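You operate a simulated robot arm through the tools that you are given. There is no shell and no other tool.

Carry out the task below with a simulated robot arm. There is one attempt and no reset: what you move stays moved.

TASK
Put things in order on the tail end of the trailer bed. At the end: the black paste tub is on the brown shoe carton (marked "B"); the silver socket from the tail end of the trailer bed is on the white parts box (marked "CLIPS"); the blue blanking plug from the tail end of the trailer bed is in the upper blue bin; the red side lamp stands where the black paste tub stood; whatever was shut is shut again. Leave all else as you found it, and nothing knocked over. Set down upright: blue blanking plug, paste tub.

It is judged by the outcome, as a careful person would: the job done as asked, and still so three seconds after it is handed in. It fails if anything else is knocked over, pushed out of place, dropped, spilled or broken.

THE ROBOT
A 6-joint arm with a two-finger gripper, fixed in place. Base frame: the origin is at the foot of the arm, x ahead of it, y to its left, z up; the work surface is at about z = 0. Lengths are in m, angles in rad, forces in N, time in s.
With the tool pointing down near the work surface it reaches from about 0.18 to 0.48 m from the base axis. Its first joint turns from -1.152 to 1.152 rad. Payload 1.76 kg.
Tool frame: the origin (TCP) lies between the finger pads and is the grasp point; the fingertips stand 0.029 m ahead of it; z points along the fingers, y is the line along which they close. Largest opening 0.082 m; the body of the gripper starts 0.058 m behind the TCP.
Orientation is that of the tool frame in the base frame, as a unit quaternion [x, y, z, w]. With the fingers straight down and closing along the base's y, the tool's x points along the base's -x, its y along +y and its z along -z.

THE INTERFACE
- The arm moves only by the tool arm_command. Its arguments are lists of equal length, an entry for each row: "hand": the opening, from 0 (shut) to 1 (fully open); "slide": the shift along the base's x, y, z in units of 150 mm (1.0 is 150 mm), a list of three; "turn": the turn, a rotation vector about the base's x, y, z in units of 180 degrees (1.0 is 180 degrees), a list of three. In form: {"hand": [hand, ...], "slide": [[x, y, z], ...], "turn": [[wx, wy, wz], ...]}. A call has 1 to 20 rows; each row is the pose to reach, as a shift and turn from the pose commanded when the call began. A call with a number of a shift or a turn outside -1 to 1 is refused whole. A row lasts 0.2 s, in which the tool goes at most 0.05 m and 0.15 rad; a call with a longer step from one row to the next is refused whole, and so is a gripper value outside its range. A pose out of reach is approached as far as the arm can. The call stops where the force on the tool passes 40 N (or 10 N more than at its start, if that is more) or the arm is blocked; 0.2 s more then pass. The fingers move at their own pace and stop on an object; they squeeze with about 34 N. The grip force told is the motor's: it shows also when the fingers shut on nothing. Time passes only in rows, and 0.2 s behind the last, so rows that repeat a pose let the fingers close. The reply holds the time, the measured pose of the TCP, the force on the tool along the base axes, the opening and the grip force, in the units named above and with some noise, with the torque about the TCP (base axes, N m) and any sound that the robot's microphone picked up.
- Cameras (640 x 400 px; columns grow to the right, rows downward): "scene" is fixed at [0.0701, 0.3507, 0.4184]; the picture's right is [-0.57, -0.82, 0.00], its down [-0.52, 0.36, -0.78] and it looks along [0.64, -0.44, -0.63] (base axes); focal length 217 px, centre (320, 200). "wrist" rides on the gripper at [0.079, 0.004, -0.089] in the tool frame; the picture's right is [-0.05, 1.00, 0.00], its down [-0.71, -0.04, -0.71] and it looks along [-0.71, -0.04, 0.71] (tool axes); focal length 256 px, centre (320, 200). There is no depth. A picture from a camera that has moved, and an enlarged one, comes with that camera's place and axes in the base frame and with its lens.
- get_image(camera): a new picture of that camera. The clock stands still meanwhile.
- zoom(camera, box): a new picture of the part [left, top, right, bottom] of that camera's present view, enlarged. The clock stands still meanwhile.
- finish_job(): hands the job in; it is judged then, once.

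Places have to be worked out from the pictures, the camera data and where the tool is seen. Open the gripper and draw the arm clear of the work before you hand the job in, unless the task says otherwise.

The tools are called after "Call:" as a command line: name --argument value ..., lists and objects as JSON in quotes. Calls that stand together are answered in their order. arm_command: Moves the arm, as the interface text tells. Its arguments: {"type":"object","properties":{"hand":{"type":"array"},"slide":{"type":"array"},"turn":{"type":"array"}},"required":["hand","slide","turn"]} The other tools are called the same way: get_image (camera) takes a picture; zoom (camera, box) takes an enlarged picture of a part of a camera's view; finish_job () hands the job in.

At the start:

```text
time: 0.0
ee_pos: [0.3383, 0.0901, 0.2504]
tool_rot: [0.0, 1.0, 0.0, 0.0]
ft_force: [-0.2, 0.5, 0.4]
wrist_torque: [0.0, 0.01, 0.01]
opening: 0.082
gripper_force: 0.1
```

scene: 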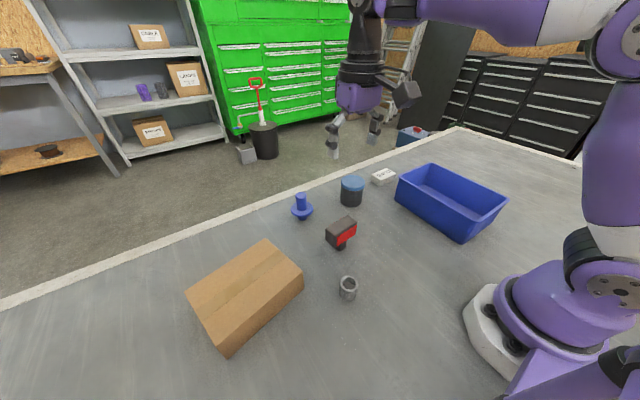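
wrist: 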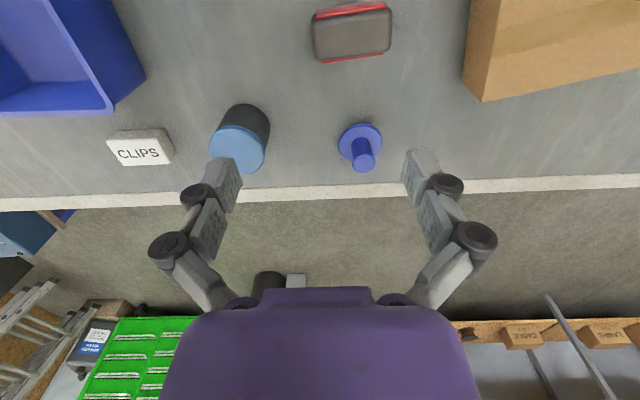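

I'll begin with close-up looks at the work area to identify each object before moving.

Call:
zoom --camera "scene" --box '[280, 110, 520, 260]'

Call:
zoom --camera "scene" --box '[170, 180, 410, 360]'

Call:
zoom --camera "wrist" --box '[0, 0, 320, 200]'

Call:
zoom --camera "wrist" --box '[300, 0, 640, 200]'

```text
2.67 times, centred on (400, 185) of scene
camera zoom: at [0.0701, 0.3507, 0.4184], right [-0.57, -0.82, 0.0], down [-0.52, 0.36, -0.78], along [0.64, -0.44, -0.63], focal length 579 px, centre (107, 240)
```

zoom: 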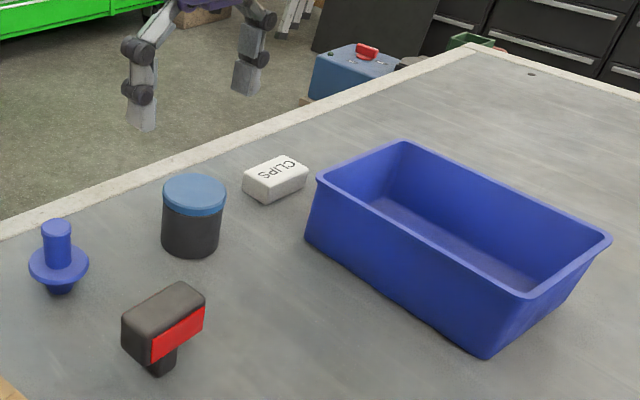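

```text
2.22 times, centred on (290, 270) of scene
camera zoom: at [0.0701, 0.3507, 0.4184], right [-0.57, -0.82, 0.0], down [-0.52, 0.36, -0.78], along [0.64, -0.44, -0.63], focal length 482 px, centre (387, 44)
```

zoom: 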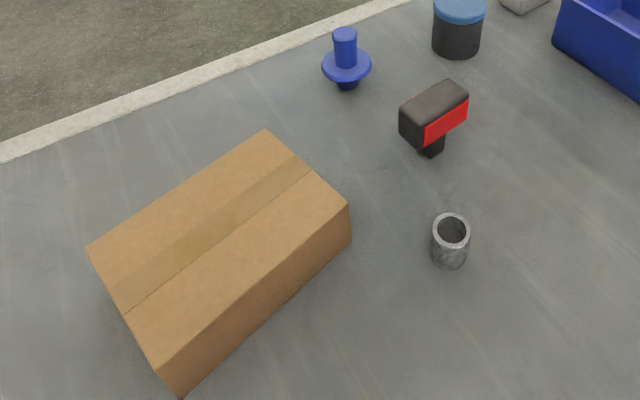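

```text
2.00 times, centred on (160, 100) of wrist
camera zoom: at [0.2603, 0.095, 0.3402], right [0.05, 1.0, 0.0], down [0.71, -0.04, 0.71], along [0.71, -0.04, -0.71], focal length 512 px, centre (640, 400)
```

zoom: 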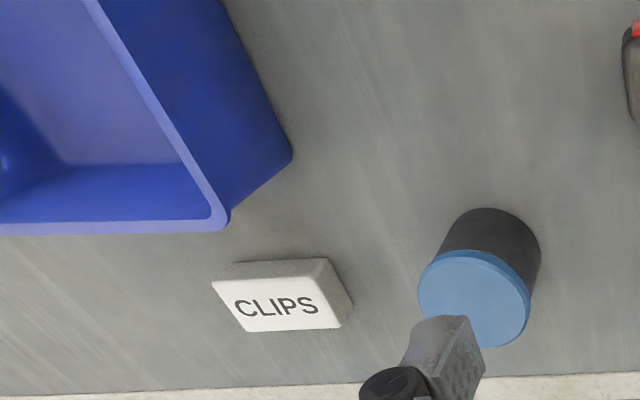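

```text
1.88 times, centred on (470, 100) of wrist
camera zoom: at [0.2603, 0.095, 0.3402], right [0.05, 1.0, 0.0], down [0.71, -0.04, 0.71], along [0.71, -0.04, -0.71], focal length 482 px, centre (38, 388)
```

zoom: 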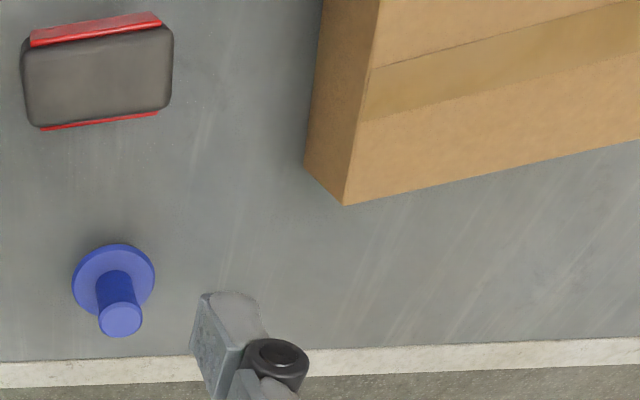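

Rough triangulation puts the socket near (0.22, 0.18), lamp (0.32, 0.12), tub (0.44, -0.03), plug (0.46, 0.14), CLIPS box (0.45, -0.18) and the bin around x 0.15–0.36, y -0.26…-0.12. I'll move up and toward the bin, staying high, to look into and around it for a second bin.

Call:
arm_command --hand '[1, 1, 1, 1, 1, 1]' --slide '[[-0.1, -0.15, 0.06], [-0.22, -0.33, 0.12], [-0.33, -0.5, 0.18], [-0.44, -0.67, 0.24], [-0.55, -0.83, 0.3], [-0.66, -1.0, 0.33]]' --turn '[[0, 0, 0], [0, 0, 0], [0, 0, 0], [0, 0, 0], [0, 0, 0], [0, 0, 0]]'

Call:
get_image --camera "wrist"

Call:
get_image --camera "scene"

```text
time: 1.4
ee_pos: [0.241, -0.0617, 0.3005]
tool_rot: [0.001, 1.0, 0.001, 0.001]
ft_force: [-0.5, 0.6, -0.6]
wrist_torque: [0.01, -0.01, 0.0]
opening: 0.082
gripper_force: 0.1
```

```text
taken
camera wrist: at [0.1622, -0.0573, 0.3897], right [0.05, 1.0, 0.0], down [0.71, -0.04, 0.71], along [0.71, -0.04, -0.71], focal length 256 px, centre (320, 200)
```

wrist: 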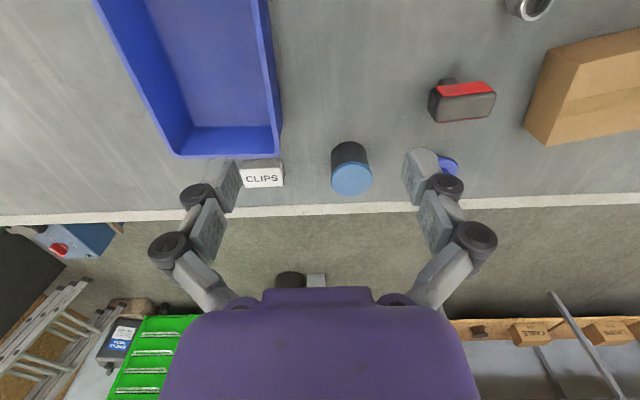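

```text
taken
```

scene: 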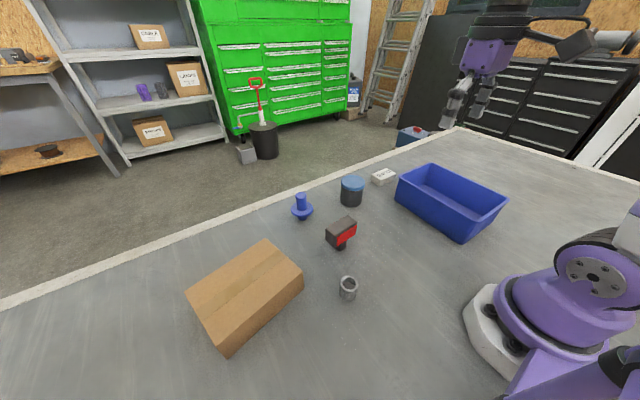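

Only one bin shows on the bed so far. I'll zoom into the bin from both cameras to see whether it's a nested stack, and check the background for other bins or duplicates.

Call:
zoom --camera "wrist" --box '[80, 0, 300, 200]'

Call:
zoom --camera "scene" --box '[380, 150, 520, 250]'

Call:
zoom --camera "scene" --box '[360, 90, 480, 180]'

Call:
zoom --camera "wrist" --box '[380, 0, 640, 200]'

```text
2.00 times, centred on (190, 100) of wrist
camera zoom: at [0.1622, -0.0573, 0.3897], right [0.05, 1.0, 0.0], down [0.71, -0.04, 0.71], along [0.71, -0.04, -0.71], focal length 512 px, centre (580, 400)
```

zoom: 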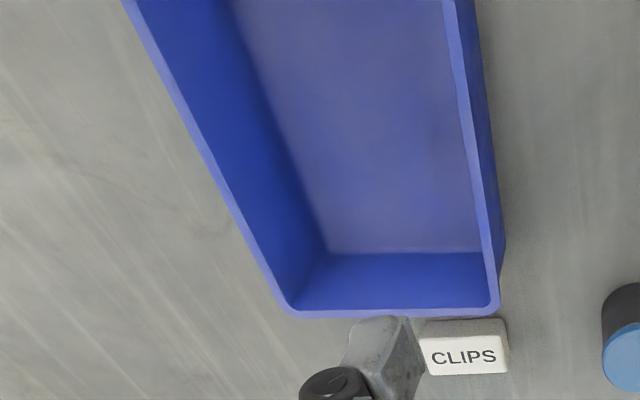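

```text
4.00 times, centred on (450, 200) of scene
camera zoom: at [0.0701, 0.3507, 0.4184], right [-0.57, -0.82, 0.0], down [-0.52, 0.36, -0.78], along [0.64, -0.44, -0.63], focal length 868 px, centre (-200, 200)
```

zoom: 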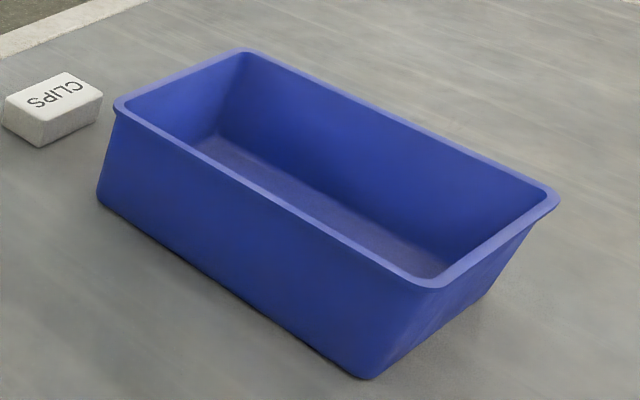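

```text
4.44 times, centred on (420, 135) of scene
camera zoom: at [0.0701, 0.3507, 0.4184], right [-0.57, -0.82, 0.0], down [-0.52, 0.36, -0.78], along [0.64, -0.44, -0.63], focal length 965 px, centre (-124, 489)
```

zoom: 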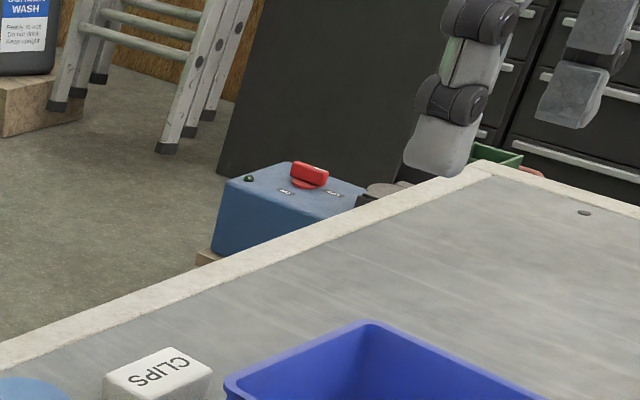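

```text
2.00 times, centred on (510, 100) of wrist
camera zoom: at [0.1622, -0.0573, 0.3897], right [0.05, 1.0, 0.0], down [0.71, -0.04, 0.71], along [0.71, -0.04, -0.71], focal length 512 px, centre (-60, 400)
```

zoom: 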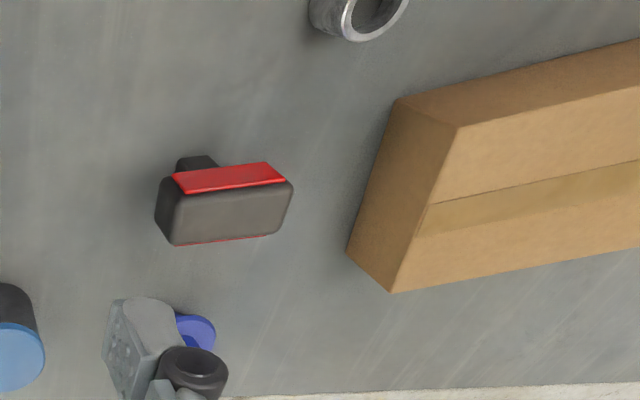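

There is a single bin on the part of the bed I can see. To rule out a second bin or duplicates on the parts out of view, I'll pan the wrist camera to the right (toward -y).

Call:
arm_command --hand '[1, 1, 1, 1, 1, 1, 1, 1, 1, 1, 1, 1]' --slide '[[0, 0, 0], [0, 0, 0], [0, 0, 0], [0, 0, 0], [0, 0, 0], [0, 0, 0], [0, 0, 0], [0, 0, 0], [0, 0, 0], [0, 0, 0], [0, 0, 0], [0, 0, 0]]' --turn '[[0, 0, -0.042], [0, 0, -0.084], [0, 0, -0.126], [0, 0, -0.168], [0, 0, -0.21], [0, 0, -0.252], [0, 0, -0.294], [0, 0, -0.336], [0, 0, -0.378], [0, 0, -0.42], [0, 0, -0.46], [0, 0, -0.5]]'

Call:
get_image --camera "wrist"

```text
time: 4.0
ee_pos: [0.24, -0.0593, 0.3005]
tool_rot: [0.708, 0.706, 0.0, 0.0]
ft_force: [-0.8, -0.1, 0.6]
wrist_torque: [0.01, -0.01, 0.06]
opening: 0.0818
gripper_force: 0.0
```

```text
taken
camera wrist: at [0.2447, 0.0201, 0.3893], right [1.0, -0.06, 0.0], down [-0.04, -0.71, 0.71], along [-0.04, -0.71, -0.71], focal length 256 px, centre (320, 200)
```

wrist: 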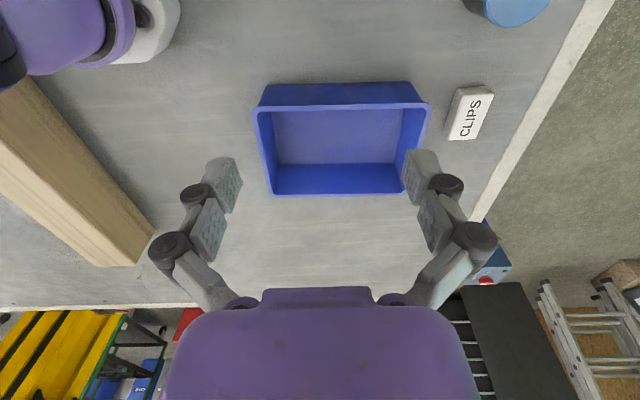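

A wooden timber lies behind the bin, and there's something blue low down in the distance. I'll zoom in on that.

Call:
zoom --camera "wrist" --box '[0, 290, 200, 400]'

Call:
zoom --camera "wrist" --box '[230, 60, 510, 210]'

```text
3.20 times, centred on (100, 345) of wrist
camera zoom: at [0.2447, 0.0201, 0.3893], right [1.0, -0.06, 0.0], down [-0.04, -0.71, 0.71], along [-0.04, -0.71, -0.71], focal length 819 px, centre (1024, -264)
```

zoom: 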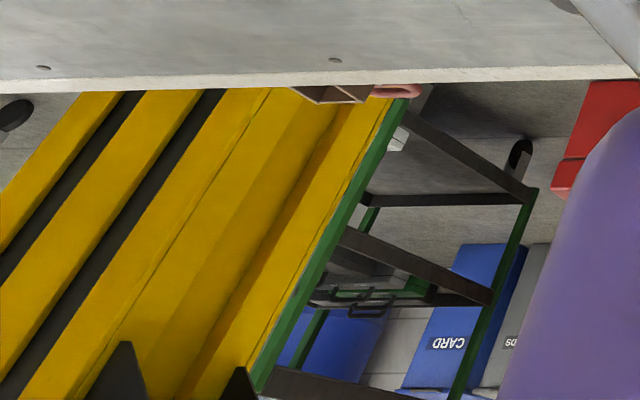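

```text
2.29 times, centred on (370, 135) of wrist
camera zoom: at [0.2447, 0.0201, 0.3893], right [1.0, -0.06, 0.0], down [-0.04, -0.71, 0.71], along [-0.04, -0.71, -0.71], focal length 585 px, centre (206, 349)
```

zoom: 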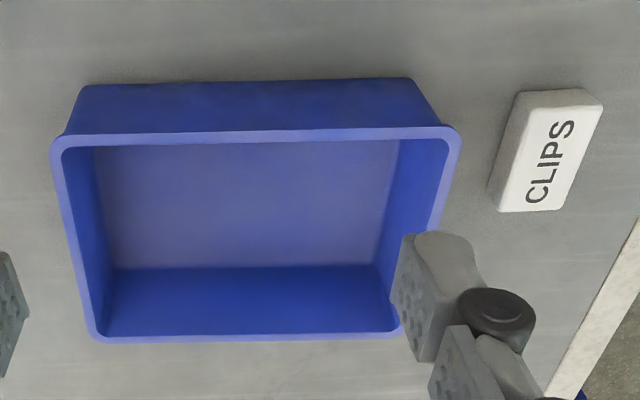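

The other blue bins are far recycling bins on the floor, so the bin on the bed is the upper one. The tub sits near (0.439, -0.020) with its lid at about z 0.065. I'll rotate back and move closer above it for an accurate fix before grasping.

Call:
arm_command --hand '[1, 1, 1, 1, 1, 1, 1, 1, 1, 1, 1, 1]' --slide '[[0.05, 0.02, 0], [0.1, 0.04, 0], [0.2, 0.06, 0], [0.3, 0.08, -0.05], [0.4, 0.1, -0.1], [0.5, 0.14, -0.15], [0.6, 0.18, -0.2], [0.7, 0.2, -0.25], [0.8, 0.22, -0.3], [0.87, 0.24, -0.34], [0.93, 0.27, -0.38], [0.93, 0.27, -0.4]]' --turn '[[0, 0, 0.042], [0, 0, 0.084], [0, 0, 0.126], [0, 0, 0.168], [0, 0, 0.21], [0, 0, 0.252], [0, 0, 0.294], [0, 0, 0.336], [0, 0, 0.378], [0, 0, 0.42], [0, 0, 0.46], [0, 0, 0.5]]'

Call:
get_image --camera "wrist"

Call:
zoom --camera "wrist" --box '[160, 0, 480, 200]'

Call:
zoom --camera "scene" --box '[320, 150, 440, 225]'

```text
time: 6.6
ee_pos: [0.3801, -0.0174, 0.2396]
tool_rot: [-0.001, 1.0, 0.0, 0.0]
ft_force: [0.3, 0.1, -0.7]
wrist_torque: [0.01, -0.01, 0.01]
opening: 0.0821
gripper_force: 0.1
```

```text
taken
camera wrist: at [0.3008, -0.0138, 0.3288], right [0.05, 1.0, 0.0], down [0.71, -0.04, 0.71], along [0.71, -0.04, -0.71], focal length 256 px, centre (320, 200)
```

wrist: 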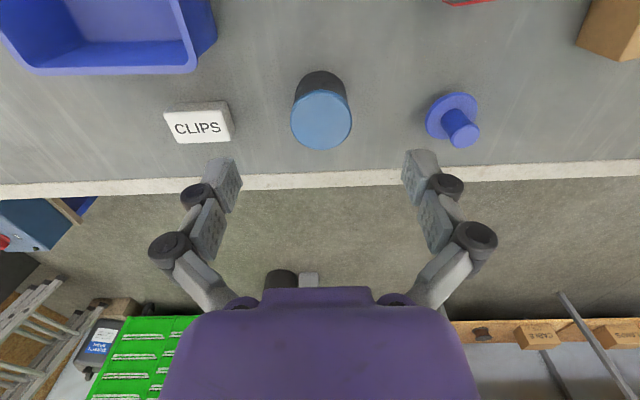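

```text
2.00 times, centred on (320, 100) of wrist
camera zoom: at [0.3008, -0.0138, 0.3288], right [0.05, 1.0, 0.0], down [0.71, -0.04, 0.71], along [0.71, -0.04, -0.71], focal length 512 px, centre (320, 400)
```

zoom: 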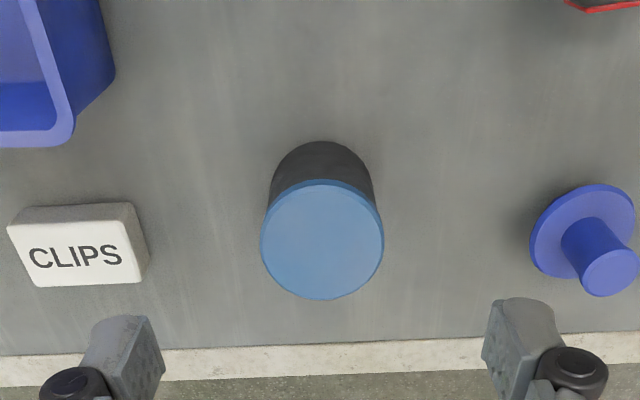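

```text
5.33 times, centred on (380, 188) of scene
camera zoom: at [0.0701, 0.3507, 0.4184], right [-0.57, -0.82, 0.0], down [-0.52, 0.36, -0.78], along [0.64, -0.44, -0.63], focal length 1158 px, centre (0, 267)
```

zoom: 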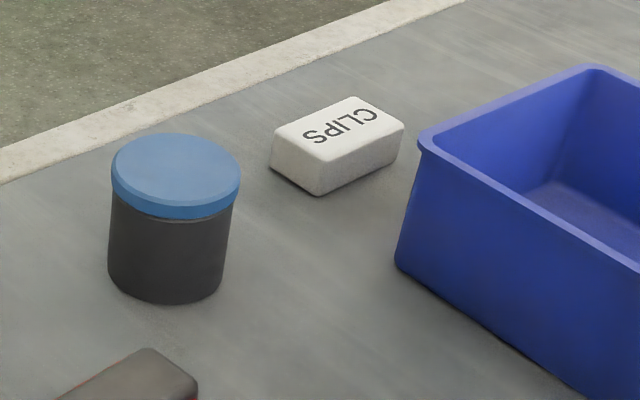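

The tub centre comes out consistently at about (0.438, -0.020), with a lid diameter of 0.069 and top at z≈0.067. I'll go straight above it and stop with the fingertips still over the lid to check alignment.

Call:
arm_command --hand '[1, 1, 1, 1, 1, 1]' --slide '[[0.15, 0, -0.1], [0.3, 0, -0.25], [0.39, 0, -0.45], [0.39, 0, -0.65], [0.39, 0, -0.82], [0.39, 0, -0.82]]' --turn '[[0, 0, 0], [0, 0, 0], [0, 0, 0], [0, 0, 0], [0, 0, 0], [0, 0, 0]]'

Call:
get_image --camera "wrist"

Call:
zoom --camera "scene" --box '[280, 110, 440, 225]'

```text
time: 8.0
ee_pos: [0.4372, -0.0179, 0.1166]
tool_rot: [0.0, 1.0, 0.0, 0.001]
ft_force: [-1.1, -0.1, -0.2]
wrist_torque: [-0.02, 0.04, 0.0]
opening: 0.0819
gripper_force: 0.1
```

```text
taken
camera wrist: at [0.3587, -0.0131, 0.2057], right [0.05, 1.0, 0.0], down [0.71, -0.04, 0.71], along [0.71, -0.04, -0.71], focal length 256 px, centre (320, 200)
```

wrist: 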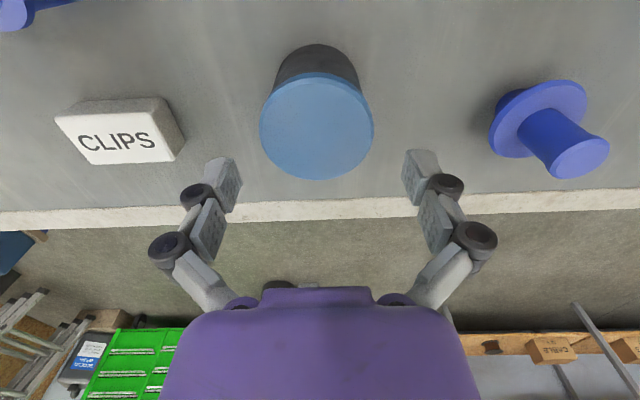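

```text
3.48 times, centred on (360, 168) of scene
camera zoom: at [0.0701, 0.3507, 0.4184], right [-0.57, -0.82, 0.0], down [-0.52, 0.36, -0.78], along [0.64, -0.44, -0.63], focal length 755 px, centre (181, 313)
```

zoom: 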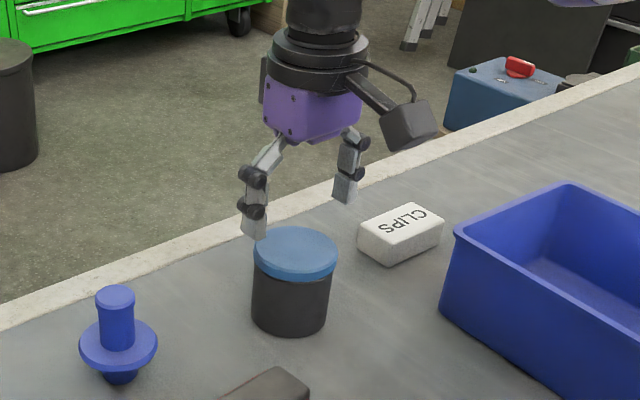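

The lid is centred within about 1.5 mm of the gripper axis in y. I'll nudge y by -1.5 mm, descend to z≈0.045 and close on the tub.

Call:
arm_command --hand '[1, 1, 1, 1, 1, 1, 0.8, 0.6, 0.6, 0.6]' --slide '[[-0.005, -0.01, 0], [-0.005, -0.01, -0.12], [-0.005, -0.01, -0.24], [-0.005, -0.01, -0.36], [-0.005, -0.01, -0.48], [-0.005, -0.01, -0.48], [-0.005, -0.01, -0.48], [-0.005, -0.01, -0.48], [-0.005, -0.01, -0.48], [-0.005, -0.01, -0.48]]' --turn '[[0, 0, 0], [0, 0, 0], [0, 0, 0], [0, 0, 0], [0, 0, 0], [0, 0, 0], [0, 0, 0], [0, 0, 0], [0, 0, 0], [0, 0, 0]]'

Call:
get_image --camera "wrist"

```text
time: 10.2
ee_pos: [0.438, -0.0207, 0.0472]
tool_rot: [0.0, 1.0, 0.001, 0.0]
ft_force: [-1.3, 2.2, 4.5]
wrist_torque: [-0.07, 0.06, 0.01]
opening: 0.0663
gripper_force: 34.3
```

```text
taken
camera wrist: at [0.3584, -0.0156, 0.136], right [0.05, 1.0, 0.0], down [0.71, -0.04, 0.71], along [0.71, -0.04, -0.71], focal length 256 px, centre (320, 200)
```

wrist: 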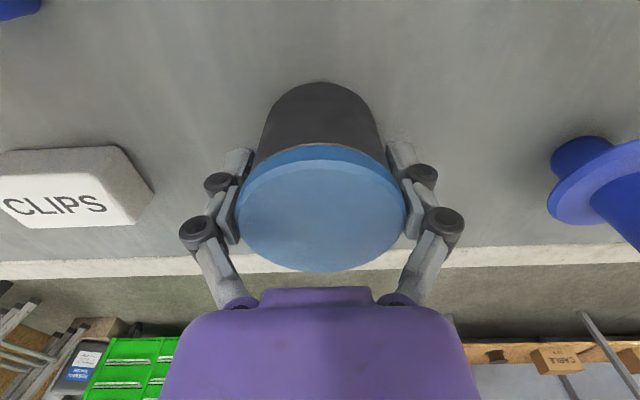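

The tub is held (opening 0.066, 34 N). I'll lift it straight up and check it hangs level.

Call:
arm_command --hand '[0.5, 0.5, 0.5, 0.5, 0.5, 0.5, 0.5, 0.5]' --slide '[[0, 0, 0.03], [0, 0, 0.12], [0, 0, 0.26], [0, 0, 0.42], [0, 0, 0.6], [0, 0, 0.8], [0, 0, 0.95], [0, 0, 0.95]]' --turn '[[0, 0, 0], [0, 0, 0], [0, 0, 0], [0, 0, 0], [0, 0, 0], [0, 0, 0], [0, 0, 0], [0, 0, 0]]'

Call:
get_image --camera "scene"

Call:
get_image --camera "wrist"

```text
time: 12.0
ee_pos: [0.4378, -0.0202, 0.1892]
tool_rot: [0.001, 1.0, 0.001, -0.001]
ft_force: [0.7, -1.0, -2.2]
wrist_torque: [0.02, -0.04, 0.03]
opening: 0.0664
gripper_force: 34.2
```

```text
taken
```

scene: 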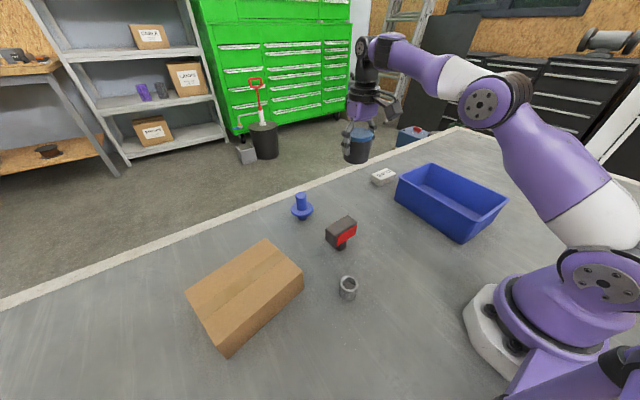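

```text
taken
camera wrist: at [0.3585, -0.0157, 0.2785], right [0.05, 1.0, 0.0], down [0.71, -0.04, 0.71], along [0.71, -0.04, -0.71], focal length 256 px, centre (320, 200)
```

wrist: 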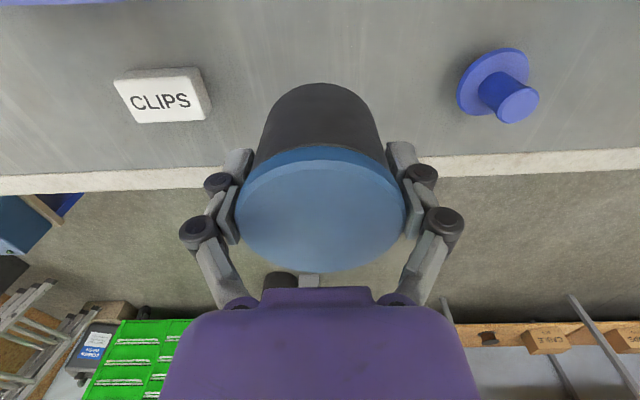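

The tub is level and secure. I'll carry it at height over toward the carton in stages; its bottom is at about z 0.14, well above the lamp.

Call:
arm_command --hand '[0.5, 0.5, 0.5, 0.5, 0.5, 0.5]' --slide '[[-0.05, 0.12, 0.03], [-0.12, 0.3, 0.06], [-0.2, 0.5, 0.06], [-0.28, 0.7, 0.06], [-0.35, 0.88, 0.06], [-0.4, 1.0, 0.06]]' --turn '[[0, 0, 0], [0, 0, 0], [0, 0, 0], [0, 0, 0], [0, 0, 0], [0, 0, 0]]'

Call:
arm_command --hand '[0.5, 0.5, 0.5, 0.5, 0.5, 0.5]' --slide '[[-0.05, 0.12, 0], [-0.12, 0.3, 0], [-0.19, 0.5, 0], [-0.26, 0.7, 0], [-0.32, 0.88, 0], [-0.36, 1.0, 0]]' --turn '[[0, 0, 0], [0, 0, 0], [0, 0, 0], [0, 0, 0], [0, 0, 0], [0, 0, 0]]'

Call:
get_image --camera "scene"

Call:
get_image --camera "wrist"

```text
time: 13.4
ee_pos: [0.3778, 0.1271, 0.1953]
tool_rot: [0.0, 1.0, 0.0, 0.0]
ft_force: [-0.1, -0.8, -3.4]
wrist_torque: [-0.02, 0.06, 0.0]
opening: 0.0666
gripper_force: 33.8
```

```text
time: 14.8
ee_pos: [0.3231, 0.2787, 0.1981]
tool_rot: [0.001, 1.0, 0.0, 0.001]
ft_force: [-0.1, -0.3, -2.6]
wrist_torque: [-0.01, -0.03, 0.02]
opening: 0.0665
gripper_force: 34.3
```

```text
taken
```

scene: 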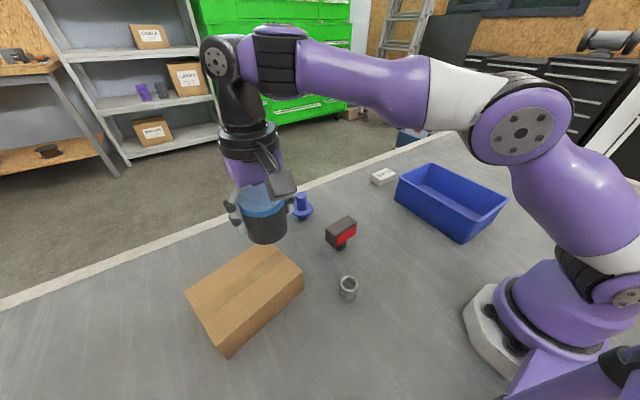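

```text
taken
camera wrist: at [0.2438, 0.2845, 0.2874], right [0.06, 1.0, 0.0], down [0.71, -0.04, 0.71], along [0.71, -0.04, -0.71], focal length 256 px, centre (320, 200)
```

wrist: 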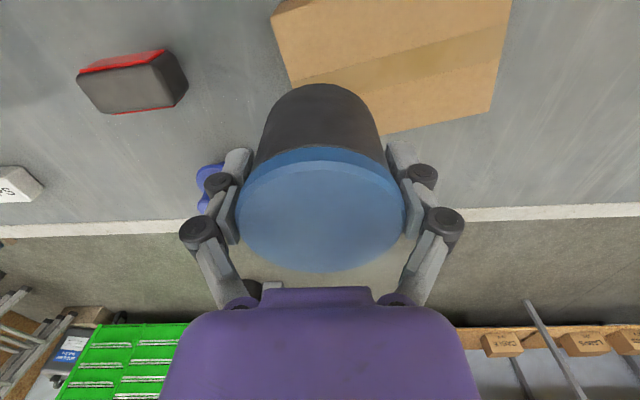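

Now over the carton edge. The carton top spans roughly (0.24–0.395, 0.25–0.44), so I'll go to (0.312, 0.330) and lower until the tub bottom is about 2 cm above the top, then check from the scene camera.

Call:
arm_command --hand '[0.5, 0.5, 0.5, 0.5, 0.5, 0.5]' --slide '[[-0.035, 0.17, 0], [-0.07, 0.34, 0], [-0.07, 0.34, -0.15], [-0.07, 0.34, -0.3], [-0.07, 0.34, -0.46], [-0.07, 0.34, -0.46]]' --turn '[[0, 0, 0], [0, 0, 0], [0, 0, 0], [0, 0, 0], [0, 0, 0], [0, 0, 0]]'

Call:
zoom --camera "scene" --box '[150, 150, 390, 370]'

Call:
get_image --camera "wrist"

```text
time: 16.2
ee_pos: [0.3151, 0.3303, 0.1265]
tool_rot: [0.001, 1.0, 0.0, 0.0]
ft_force: [-0.6, -0.3, -3.1]
wrist_torque: [0.0, 0.01, -0.01]
opening: 0.0665
gripper_force: 34.0
out of reach, approached as far as the arm can: row 2
```

```text
1.82 times, centred on (270, 260) of scene
camera zoom: at [0.0701, 0.3507, 0.4184], right [-0.57, -0.82, 0.0], down [-0.52, 0.36, -0.78], along [0.64, -0.44, -0.63], focal length 395 px, centre (411, 91)
```

zoom: 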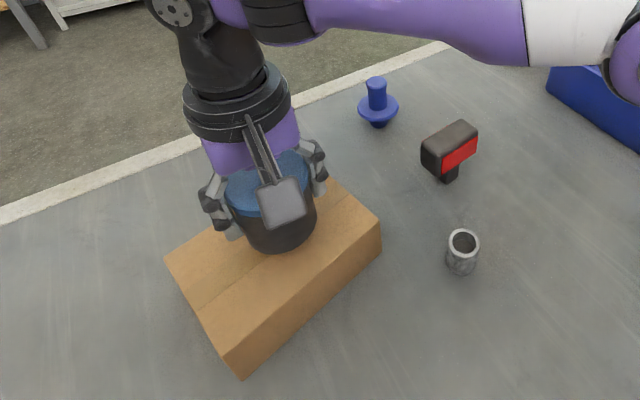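

```text
taken
camera wrist: at [0.2362, 0.3344, 0.2163], right [0.05, 1.0, 0.0], down [0.71, -0.04, 0.71], along [0.71, -0.04, -0.71], focal length 256 px, centre (320, 200)
```

wrist: 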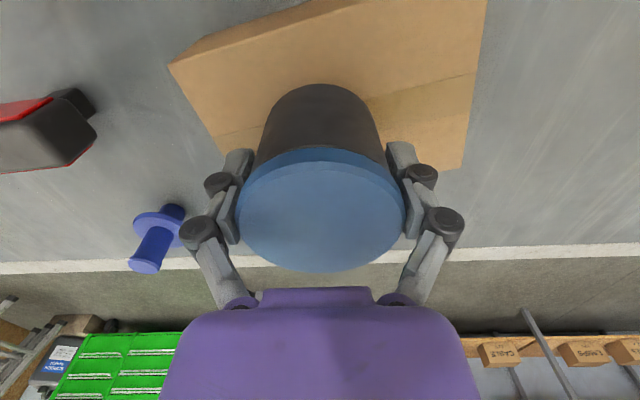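

The tub is over the carton's middle, with its bottom about 2 cm above the top. I'll lower in small steps and watch the vertical force for contact.

Call:
arm_command --hand '[0.5, 0.5, 0.5, 0.5]' --slide '[[0, 0, -0.03], [0, 0, -0.06], [0, 0, -0.08], [0, 0, -0.08]]' --turn '[[0, 0, 0], [0, 0, 0], [0, 0, 0], [0, 0, 0]]'

Call:
arm_command --hand '[0.5, 0.5, 0.5]' --slide '[[0, 0, -0.01], [0, 0, -0.02], [0, 0, -0.02]]' --turn '[[0, 0, 0], [0, 0, 0], [0, 0, 0]]'

```text
time: 17.2
ee_pos: [0.3133, 0.3296, 0.1147]
tool_rot: [0.0, 1.0, 0.0, 0.0]
ft_force: [0.2, -0.2, -2.1]
wrist_torque: [-0.05, 0.02, -0.01]
opening: 0.0671
gripper_force: 34.0
```

```text
time: 18.0
ee_pos: [0.3131, 0.329, 0.113]
tool_rot: [0.0, 1.0, 0.0, 0.0]
ft_force: [-0.4, 0.4, -1.8]
wrist_torque: [0.01, 0.02, 0.0]
opening: 0.0666
gripper_force: 33.8
```

No contact yet (Fz still about -2 N, the tub's weight). I'll keep lowering in 1.5 mm rows.

Call:
arm_command --hand '[0.5, 0.5, 0.5, 0.5]' --slide '[[0, 0, -0.01], [0, 0, -0.02], [0, 0, -0.03], [0, 0, -0.03]]' --turn '[[0, 0, 0], [0, 0, 0], [0, 0, 0], [0, 0, 0]]'

Call:
zoom --camera "scene" --box '[180, 190, 320, 360]'

```text
time: 19.0
ee_pos: [0.314, 0.3293, 0.109]
tool_rot: [0.001, 1.0, 0.001, 0.0]
ft_force: [-1.7, -1.0, 4.5]
wrist_torque: [-0.19, -0.03, -0.04]
opening: 0.0665
gripper_force: 33.8
```

```text
2.35 times, centred on (250, 275) of scene
camera zoom: at [0.0701, 0.3507, 0.4184], right [-0.57, -0.82, 0.0], down [-0.52, 0.36, -0.78], along [0.64, -0.44, -0.63], focal length 511 px, centre (485, 24)
```

zoom: 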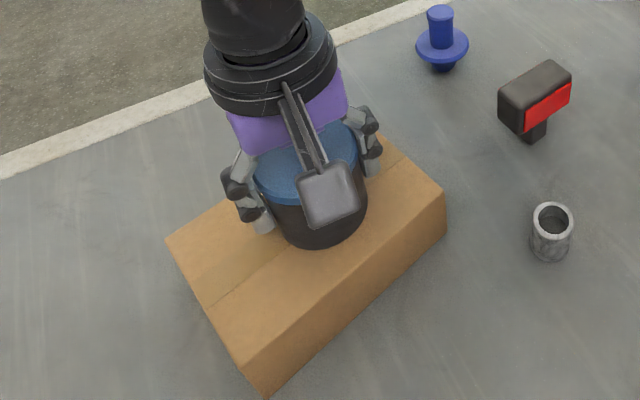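

Contact confirmed (Fz rose to +4.5 N at z≈0.109, so the carton top is about 0.062). I'll open and withdraw straight up.

Call:
arm_command --hand '[0.85, 1, 1, 1, 1, 1, 1, 1]' --slide '[[0, 0, 0], [0, 0, 0], [0, 0, 0], [0, 0, 0.05], [0, 0, 0.15], [0, 0, 0.3], [0, 0, 0.45], [0, 0, 0.5]]' --turn '[[0, 0, 0], [0, 0, 0], [0, 0, 0], [0, 0, 0], [0, 0, 0], [0, 0, 0], [0, 0, 0], [0, 0, 0]]'

Call:
get_image --camera "scene"

Call:
get_image --camera "wrist"

```text
time: 20.8
ee_pos: [0.311, 0.3273, 0.1806]
tool_rot: [0.001, 1.0, 0.0, 0.0]
ft_force: [-0.7, 0.0, -0.1]
wrist_torque: [-0.01, 0.03, -0.01]
opening: 0.0821
gripper_force: 0.0
out of reach, approached as far as the arm can: row 8
```

```text
taken
```

scene: 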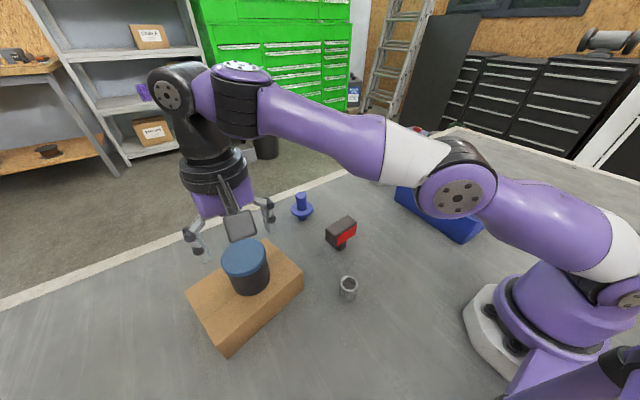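

```text
taken
camera wrist: at [0.2326, 0.3323, 0.2691], right [0.05, 1.0, 0.0], down [0.71, -0.04, 0.71], along [0.71, -0.04, -0.71], focal length 256 px, centre (320, 200)
```

wrist: 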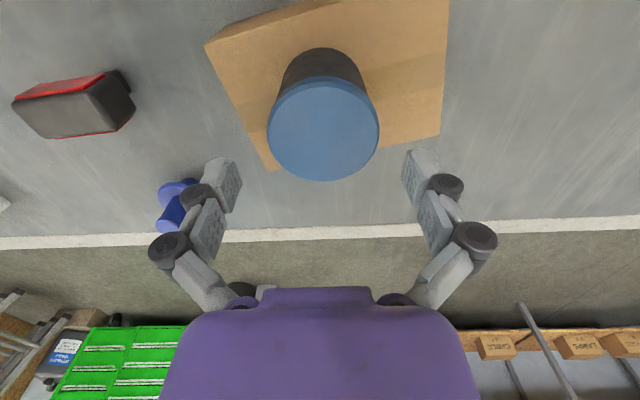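

The tub stands upright in the middle of the carton. Next is the lamp: I'll move to a viewpoint just short of it to measure its position and angle.

Call:
arm_command --hand '[1, 1, 1, 1, 1, 1]' --slide '[[-0.06, -0.12, 0.06], [-0.12, -0.3, 0.1], [-0.2, -0.5, 0.14], [-0.26, -0.7, 0.18], [-0.32, -0.86, 0.2], [-0.38, -1.0, 0.2]]' --turn '[[0, 0, 0], [0, 0, 0], [0, 0, 0], [0, 0, 0], [0, 0, 0], [0, 0, 0]]'

Call:
arm_command --hand '[1, 1, 1]' --slide '[[0, -0.2, 0], [0, -0.38, 0], [0, -0.38, 0]]' --turn '[[0, 0, 0], [0, 0, 0], [0, 0, 0]]'

Call:
get_image --camera "wrist"

Call:
zoom --camera "wrist" --box '[220, 60, 420, 185]'

Call:
zoom --camera "scene" --box '[300, 190, 400, 310]'

```text
time: 22.2
ee_pos: [0.254, 0.1804, 0.2112]
tool_rot: [0.0, 1.0, -0.001, 0.0]
ft_force: [0.5, -0.7, 1.0]
wrist_torque: [0.0, 0.03, -0.03]
opening: 0.0819
gripper_force: 0.1
```

```text
time: 23.0
ee_pos: [0.2545, 0.1214, 0.2122]
tool_rot: [0.0, 1.0, 0.0, 0.0]
ft_force: [0.2, -0.3, -0.5]
wrist_torque: [0.0, 0.02, 0.02]
opening: 0.0821
gripper_force: 0.0
```

```text
taken
camera wrist: at [0.1751, 0.1272, 0.302], right [0.05, 1.0, 0.0], down [0.71, -0.04, 0.71], along [0.71, -0.04, -0.71], focal length 256 px, centre (320, 200)
```

wrist: 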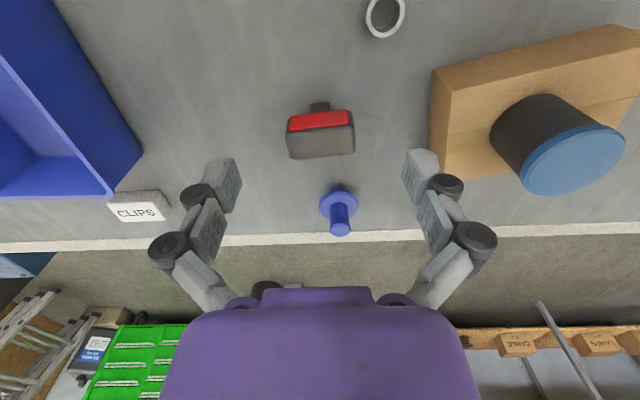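

```text
3.20 times, centred on (320, 122) of wrist
camera zoom: at [0.1751, 0.1272, 0.302], right [0.05, 1.0, 0.0], down [0.71, -0.04, 0.71], along [0.71, -0.04, -0.71], focal length 819 px, centre (320, 448)
```

zoom: 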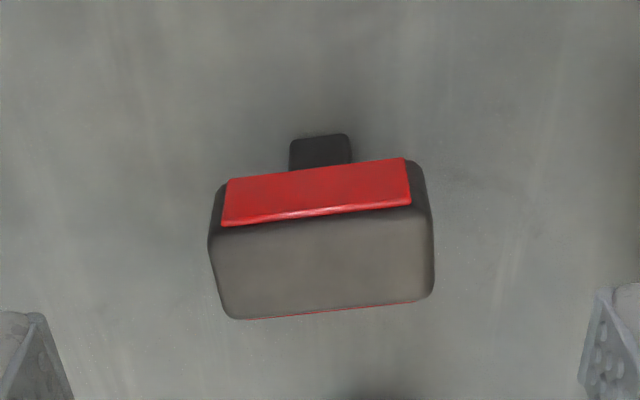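

```text
3.33 times, centred on (350, 250) of scene
camera zoom: at [0.0701, 0.3507, 0.4184], right [-0.57, -0.82, 0.0], down [-0.52, 0.36, -0.78], along [0.64, -0.44, -0.63], focal length 724 px, centre (220, 33)
```

zoom: 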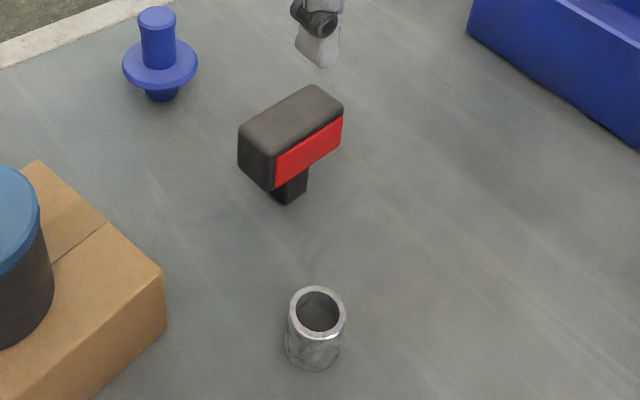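

The lamp top is centred at about (0.319, 0.122, 0.075). The head is about 0.067 × 0.032, its long axis turned about 0.09 rad from y, and it stands on a thin stem. I'll yaw the gripper by -1.48 rad so it closes across the thin side, and hover above it.

Call:
arm_command --hand '[1, 1, 1, 1, 1, 1, 1, 1, 1, 1, 1, 1]' --slide '[[0.04, 0, 0], [0.08, 0, 0], [0.12, 0, 0], [0.17, 0, -0.05], [0.22, 0, -0.1], [0.27, 0, -0.15], [0.32, 0, -0.22], [0.36, 0, -0.3], [0.4, -0.005, -0.38], [0.43, -0.007, -0.44], [0.433, -0.007, -0.467], [0.433, -0.007, -0.467]]' --turn '[[0, 0, -0.045], [0, 0, -0.09], [0, 0, -0.135], [0, 0, -0.18], [0, 0, -0.225], [0, 0, -0.27], [0, 0, -0.315], [0, 0, -0.36], [0, 0, -0.405], [0, 0, -0.45], [0, 0, -0.471], [0, 0, -0.471]]'

Call:
get_image --camera "wrist"

Call:
zoom --camera "scene" --box '[270, 150, 420, 310]'

```text
time: 25.6
ee_pos: [0.3178, 0.1197, 0.1422]
tool_rot: [0.675, 0.738, 0.0, -0.001]
ft_force: [0.8, 0.6, 0.0]
wrist_torque: [0.0, 0.01, 0.0]
opening: 0.0821
gripper_force: 0.1
```

```text
taken
camera wrist: at [0.3167, 0.1995, 0.2311], right [1.0, 0.04, 0.0], down [0.02, -0.71, 0.71], along [0.03, -0.71, -0.71], focal length 256 px, centre (320, 200)
```

wrist: 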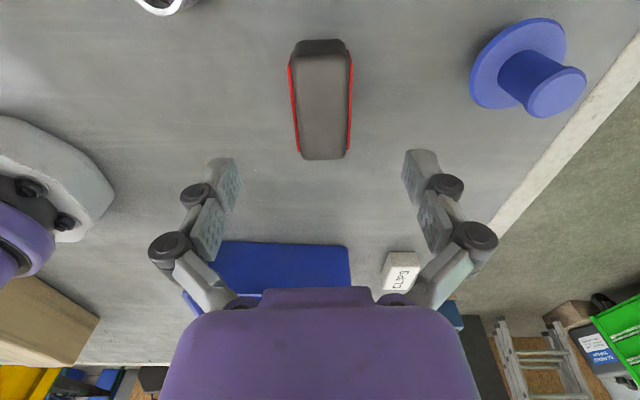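

```text
2.50 times, centred on (345, 230) of scene
camera zoom: at [0.0701, 0.3507, 0.4184], right [-0.57, -0.82, 0.0], down [-0.52, 0.36, -0.78], along [0.64, -0.44, -0.63], focal length 543 px, centre (258, 125)
```

zoom: 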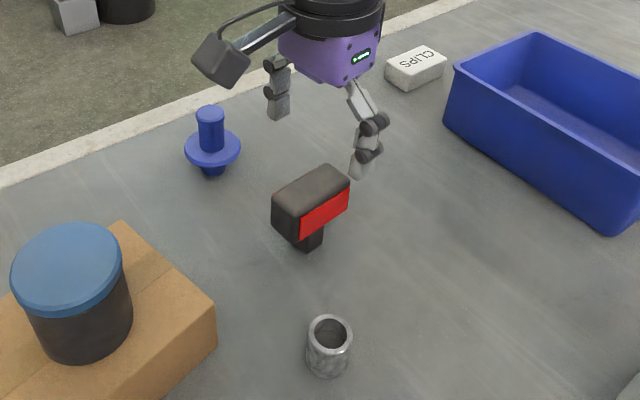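

The gripper is aligned with the lamp to about 1 mm, with its thin side between the fingers. I'll descend to z≈0.058 (head height) and close on it.

Call:
arm_command --hand '[1, 1, 1, 1, 1, 1, 0.7, 0.5, 0.25, 0.2, 0.2]' --slide '[[0.006, 0.006, -0.1], [0.006, 0.006, -0.22], [0.006, 0.006, -0.34], [0.006, 0.006, -0.46], [0.006, 0.006, -0.56], [0.006, 0.006, -0.56], [0.006, 0.006, -0.56], [0.006, 0.006, -0.56], [0.006, 0.006, -0.56], [0.006, 0.006, -0.56], [0.006, 0.006, -0.56]]' --turn '[[0, 0, 0], [0, 0, 0], [0, 0, 0], [0, 0, 0], [0, 0, 0], [0, 0, 0], [0, 0, 0], [0, 0, 0], [0, 0, 0], [0, 0, 0], [0, 0, 0]]'

Call:
get_image --camera "wrist"

Call:
zoom --camera "scene" --box '[270, 150, 420, 310]'

```text
time: 28.0
ee_pos: [0.3191, 0.1203, 0.0577]
tool_rot: [0.674, 0.738, 0.0, 0.001]
ft_force: [1.6, -0.2, 5.0]
wrist_torque: [-0.03, 0.01, -0.01]
opening: 0.0378
gripper_force: 34.2
```

```text
taken
camera wrist: at [0.3166, 0.2016, 0.1469], right [1.0, 0.04, 0.0], down [0.03, -0.71, 0.71], along [0.03, -0.71, -0.71], focal length 256 px, centre (320, 200)
```

wrist: 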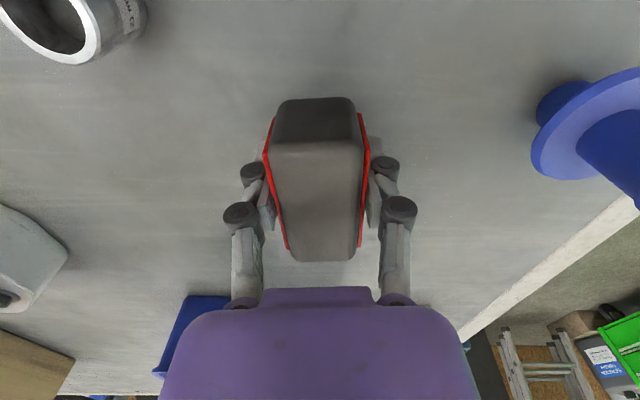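

```text
2.50 times, centred on (345, 230) of scene
camera zoom: at [0.0701, 0.3507, 0.4184], right [-0.57, -0.82, 0.0], down [-0.52, 0.36, -0.78], along [0.64, -0.44, -0.63], focal length 543 px, centre (258, 125)
```

zoom: 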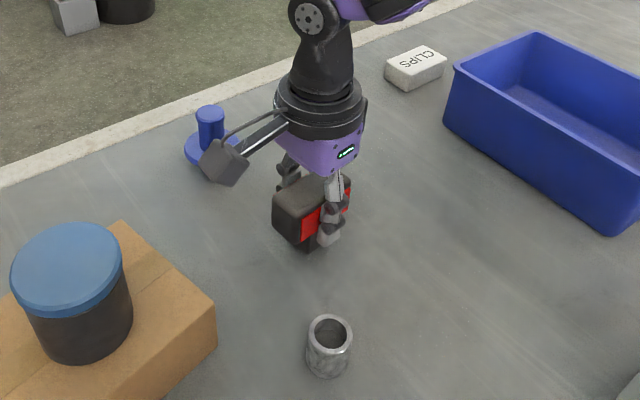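

Lamp gripped (0.038 across the lenses). I'll lift it 10 cm and carry it over the tub's old spot at (0.4375, -0.0195).

Call:
arm_command --hand '[0.2, 0.2, 0.2, 0.2, 0.2, 0.2]' --slide '[[0, 0, 0.04], [0, 0, 0.14], [0, 0, 0.28], [0, 0, 0.45], [0, 0, 0.62], [0, 0, 0.62]]' --turn '[[0, 0, 0], [0, 0, 0], [0, 0, 0], [0, 0, 0], [0, 0, 0], [0, 0, 0]]'

Call:
arm_command --hand '[0.2, 0.2, 0.2, 0.2, 0.2, 0.2, 0.2, 0.2]' --slide '[[0.07, -0.08, 0], [0.18, -0.22, 0], [0.32, -0.38, 0], [0.46, -0.55, 0], [0.6, -0.72, 0], [0.72, -0.86, 0], [0.785, -0.94, 0], [0.785, -0.94, 0]]' --turn '[[0, 0, 0], [0, 0, 0], [0, 0, 0], [0, 0, 0], [0, 0, 0], [0, 0, 0], [0, 0, 0], [0, 0, 0]]'

Call:
get_image --camera "scene"

Call:
get_image --camera "wrist"

```text
time: 29.4
ee_pos: [0.3193, 0.1209, 0.1525]
tool_rot: [0.675, 0.738, 0.0, 0.0]
ft_force: [0.8, -0.6, -0.8]
wrist_torque: [-0.02, 0.0, -0.01]
opening: 0.0379
gripper_force: 34.5
```

```text
time: 31.2
ee_pos: [0.4351, -0.0212, 0.1524]
tool_rot: [0.674, 0.739, 0.0, -0.001]
ft_force: [0.5, -0.2, -2.0]
wrist_torque: [-0.01, 0.0, -0.01]
opening: 0.0379
gripper_force: 34.3
```

```text
taken
```

scene: 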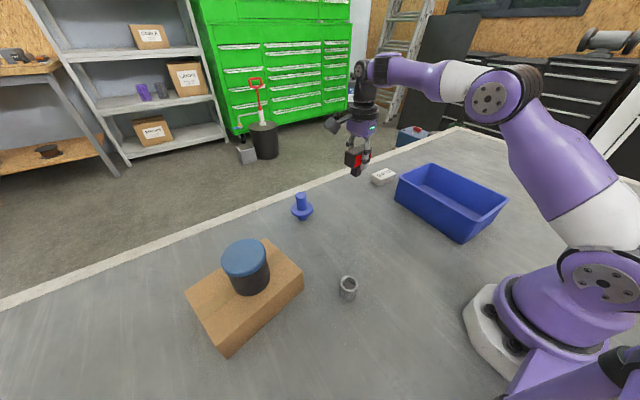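

```text
taken
camera wrist: at [0.4328, 0.0594, 0.2414], right [1.0, 0.04, 0.0], down [0.03, -0.71, 0.71], along [0.03, -0.71, -0.71], focal length 256 px, centre (320, 200)
```

wrist: 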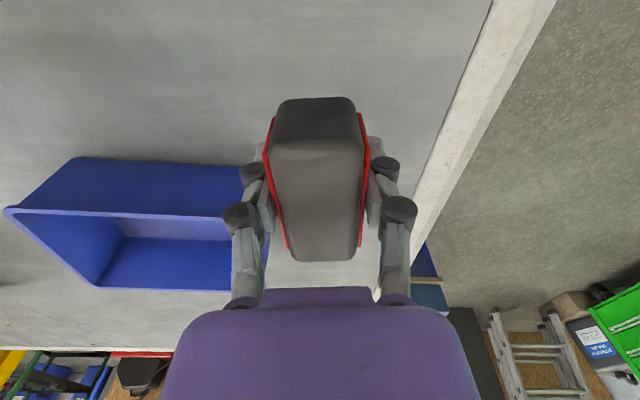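

The lamp hangs straight over the tub's former spot (TCP about (0.436, -0.020)). I'll lower to about 8 mm above touch, then ease down.

Call:
arm_command --hand '[0.2, 0.2, 0.2, 0.2, 0.2, 0.2, 0.2]' --slide '[[0.007, 0.003, -0.1], [0.007, 0.003, -0.22], [0.007, 0.003, -0.34], [0.007, 0.003, -0.44], [0.007, 0.003, -0.52], [0.007, 0.003, -0.57], [0.007, 0.003, -0.57]]' --turn '[[0, 0, 0], [0, 0, 0], [0, 0, 0], [0, 0, 0], [0, 0, 0], [0, 0, 0], [0, 0, 0]]'

Call:
arm_command --hand '[0.2, 0.2, 0.2, 0.2]' --slide '[[0, 0, -0.015], [0, 0, -0.03], [0, 0, -0.045], [0, 0, -0.045]]' --turn '[[0, 0, 0], [0, 0, 0], [0, 0, 0], [0, 0, 0]]'

Call:
zoom --camera "scene" --box '[300, 120, 420, 230]'

```text
time: 32.8
ee_pos: [0.4368, -0.0187, 0.0647]
tool_rot: [0.673, 0.739, 0.0, 0.0]
ft_force: [-0.4, -0.2, -1.8]
wrist_torque: [0.01, -0.01, -0.04]
opening: 0.0379
gripper_force: 34.1
```

```text
time: 33.8
ee_pos: [0.4373, -0.0196, 0.0584]
tool_rot: [0.675, 0.738, 0.0, -0.001]
ft_force: [0.4, -0.2, -2.1]
wrist_torque: [-0.01, 0.0, 0.0]
opening: 0.038
gripper_force: 34.0
```

```text
3.64 times, centred on (360, 175) of scene
camera zoom: at [0.0701, 0.3507, 0.4184], right [-0.57, -0.82, 0.0], down [-0.52, 0.36, -0.78], along [0.64, -0.44, -0.63], focal length 789 px, centre (174, 291)
```

zoom: 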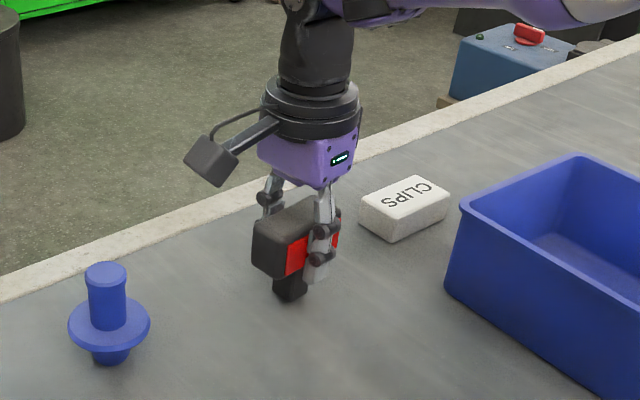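

Still hanging free (Fz about -2 N) at z≈0.058. I'll lower another 1.5–3 mm until contact registers.

Call:
arm_command --hand '[0.2, 0.2, 0.2]' --slide '[[0, 0, -0.006], [0, 0, -0.012], [0, 0, -0.012]]' --turn '[[0, 0, 0], [0, 0, 0], [0, 0, 0]]'

```text
time: 34.6
ee_pos: [0.4385, -0.0198, 0.0574]
tool_rot: [0.675, 0.738, 0.0, 0.002]
ft_force: [-1.4, -2.2, 4.3]
wrist_torque: [-0.14, 0.12, -0.01]
opening: 0.0382
gripper_force: 34.2
```

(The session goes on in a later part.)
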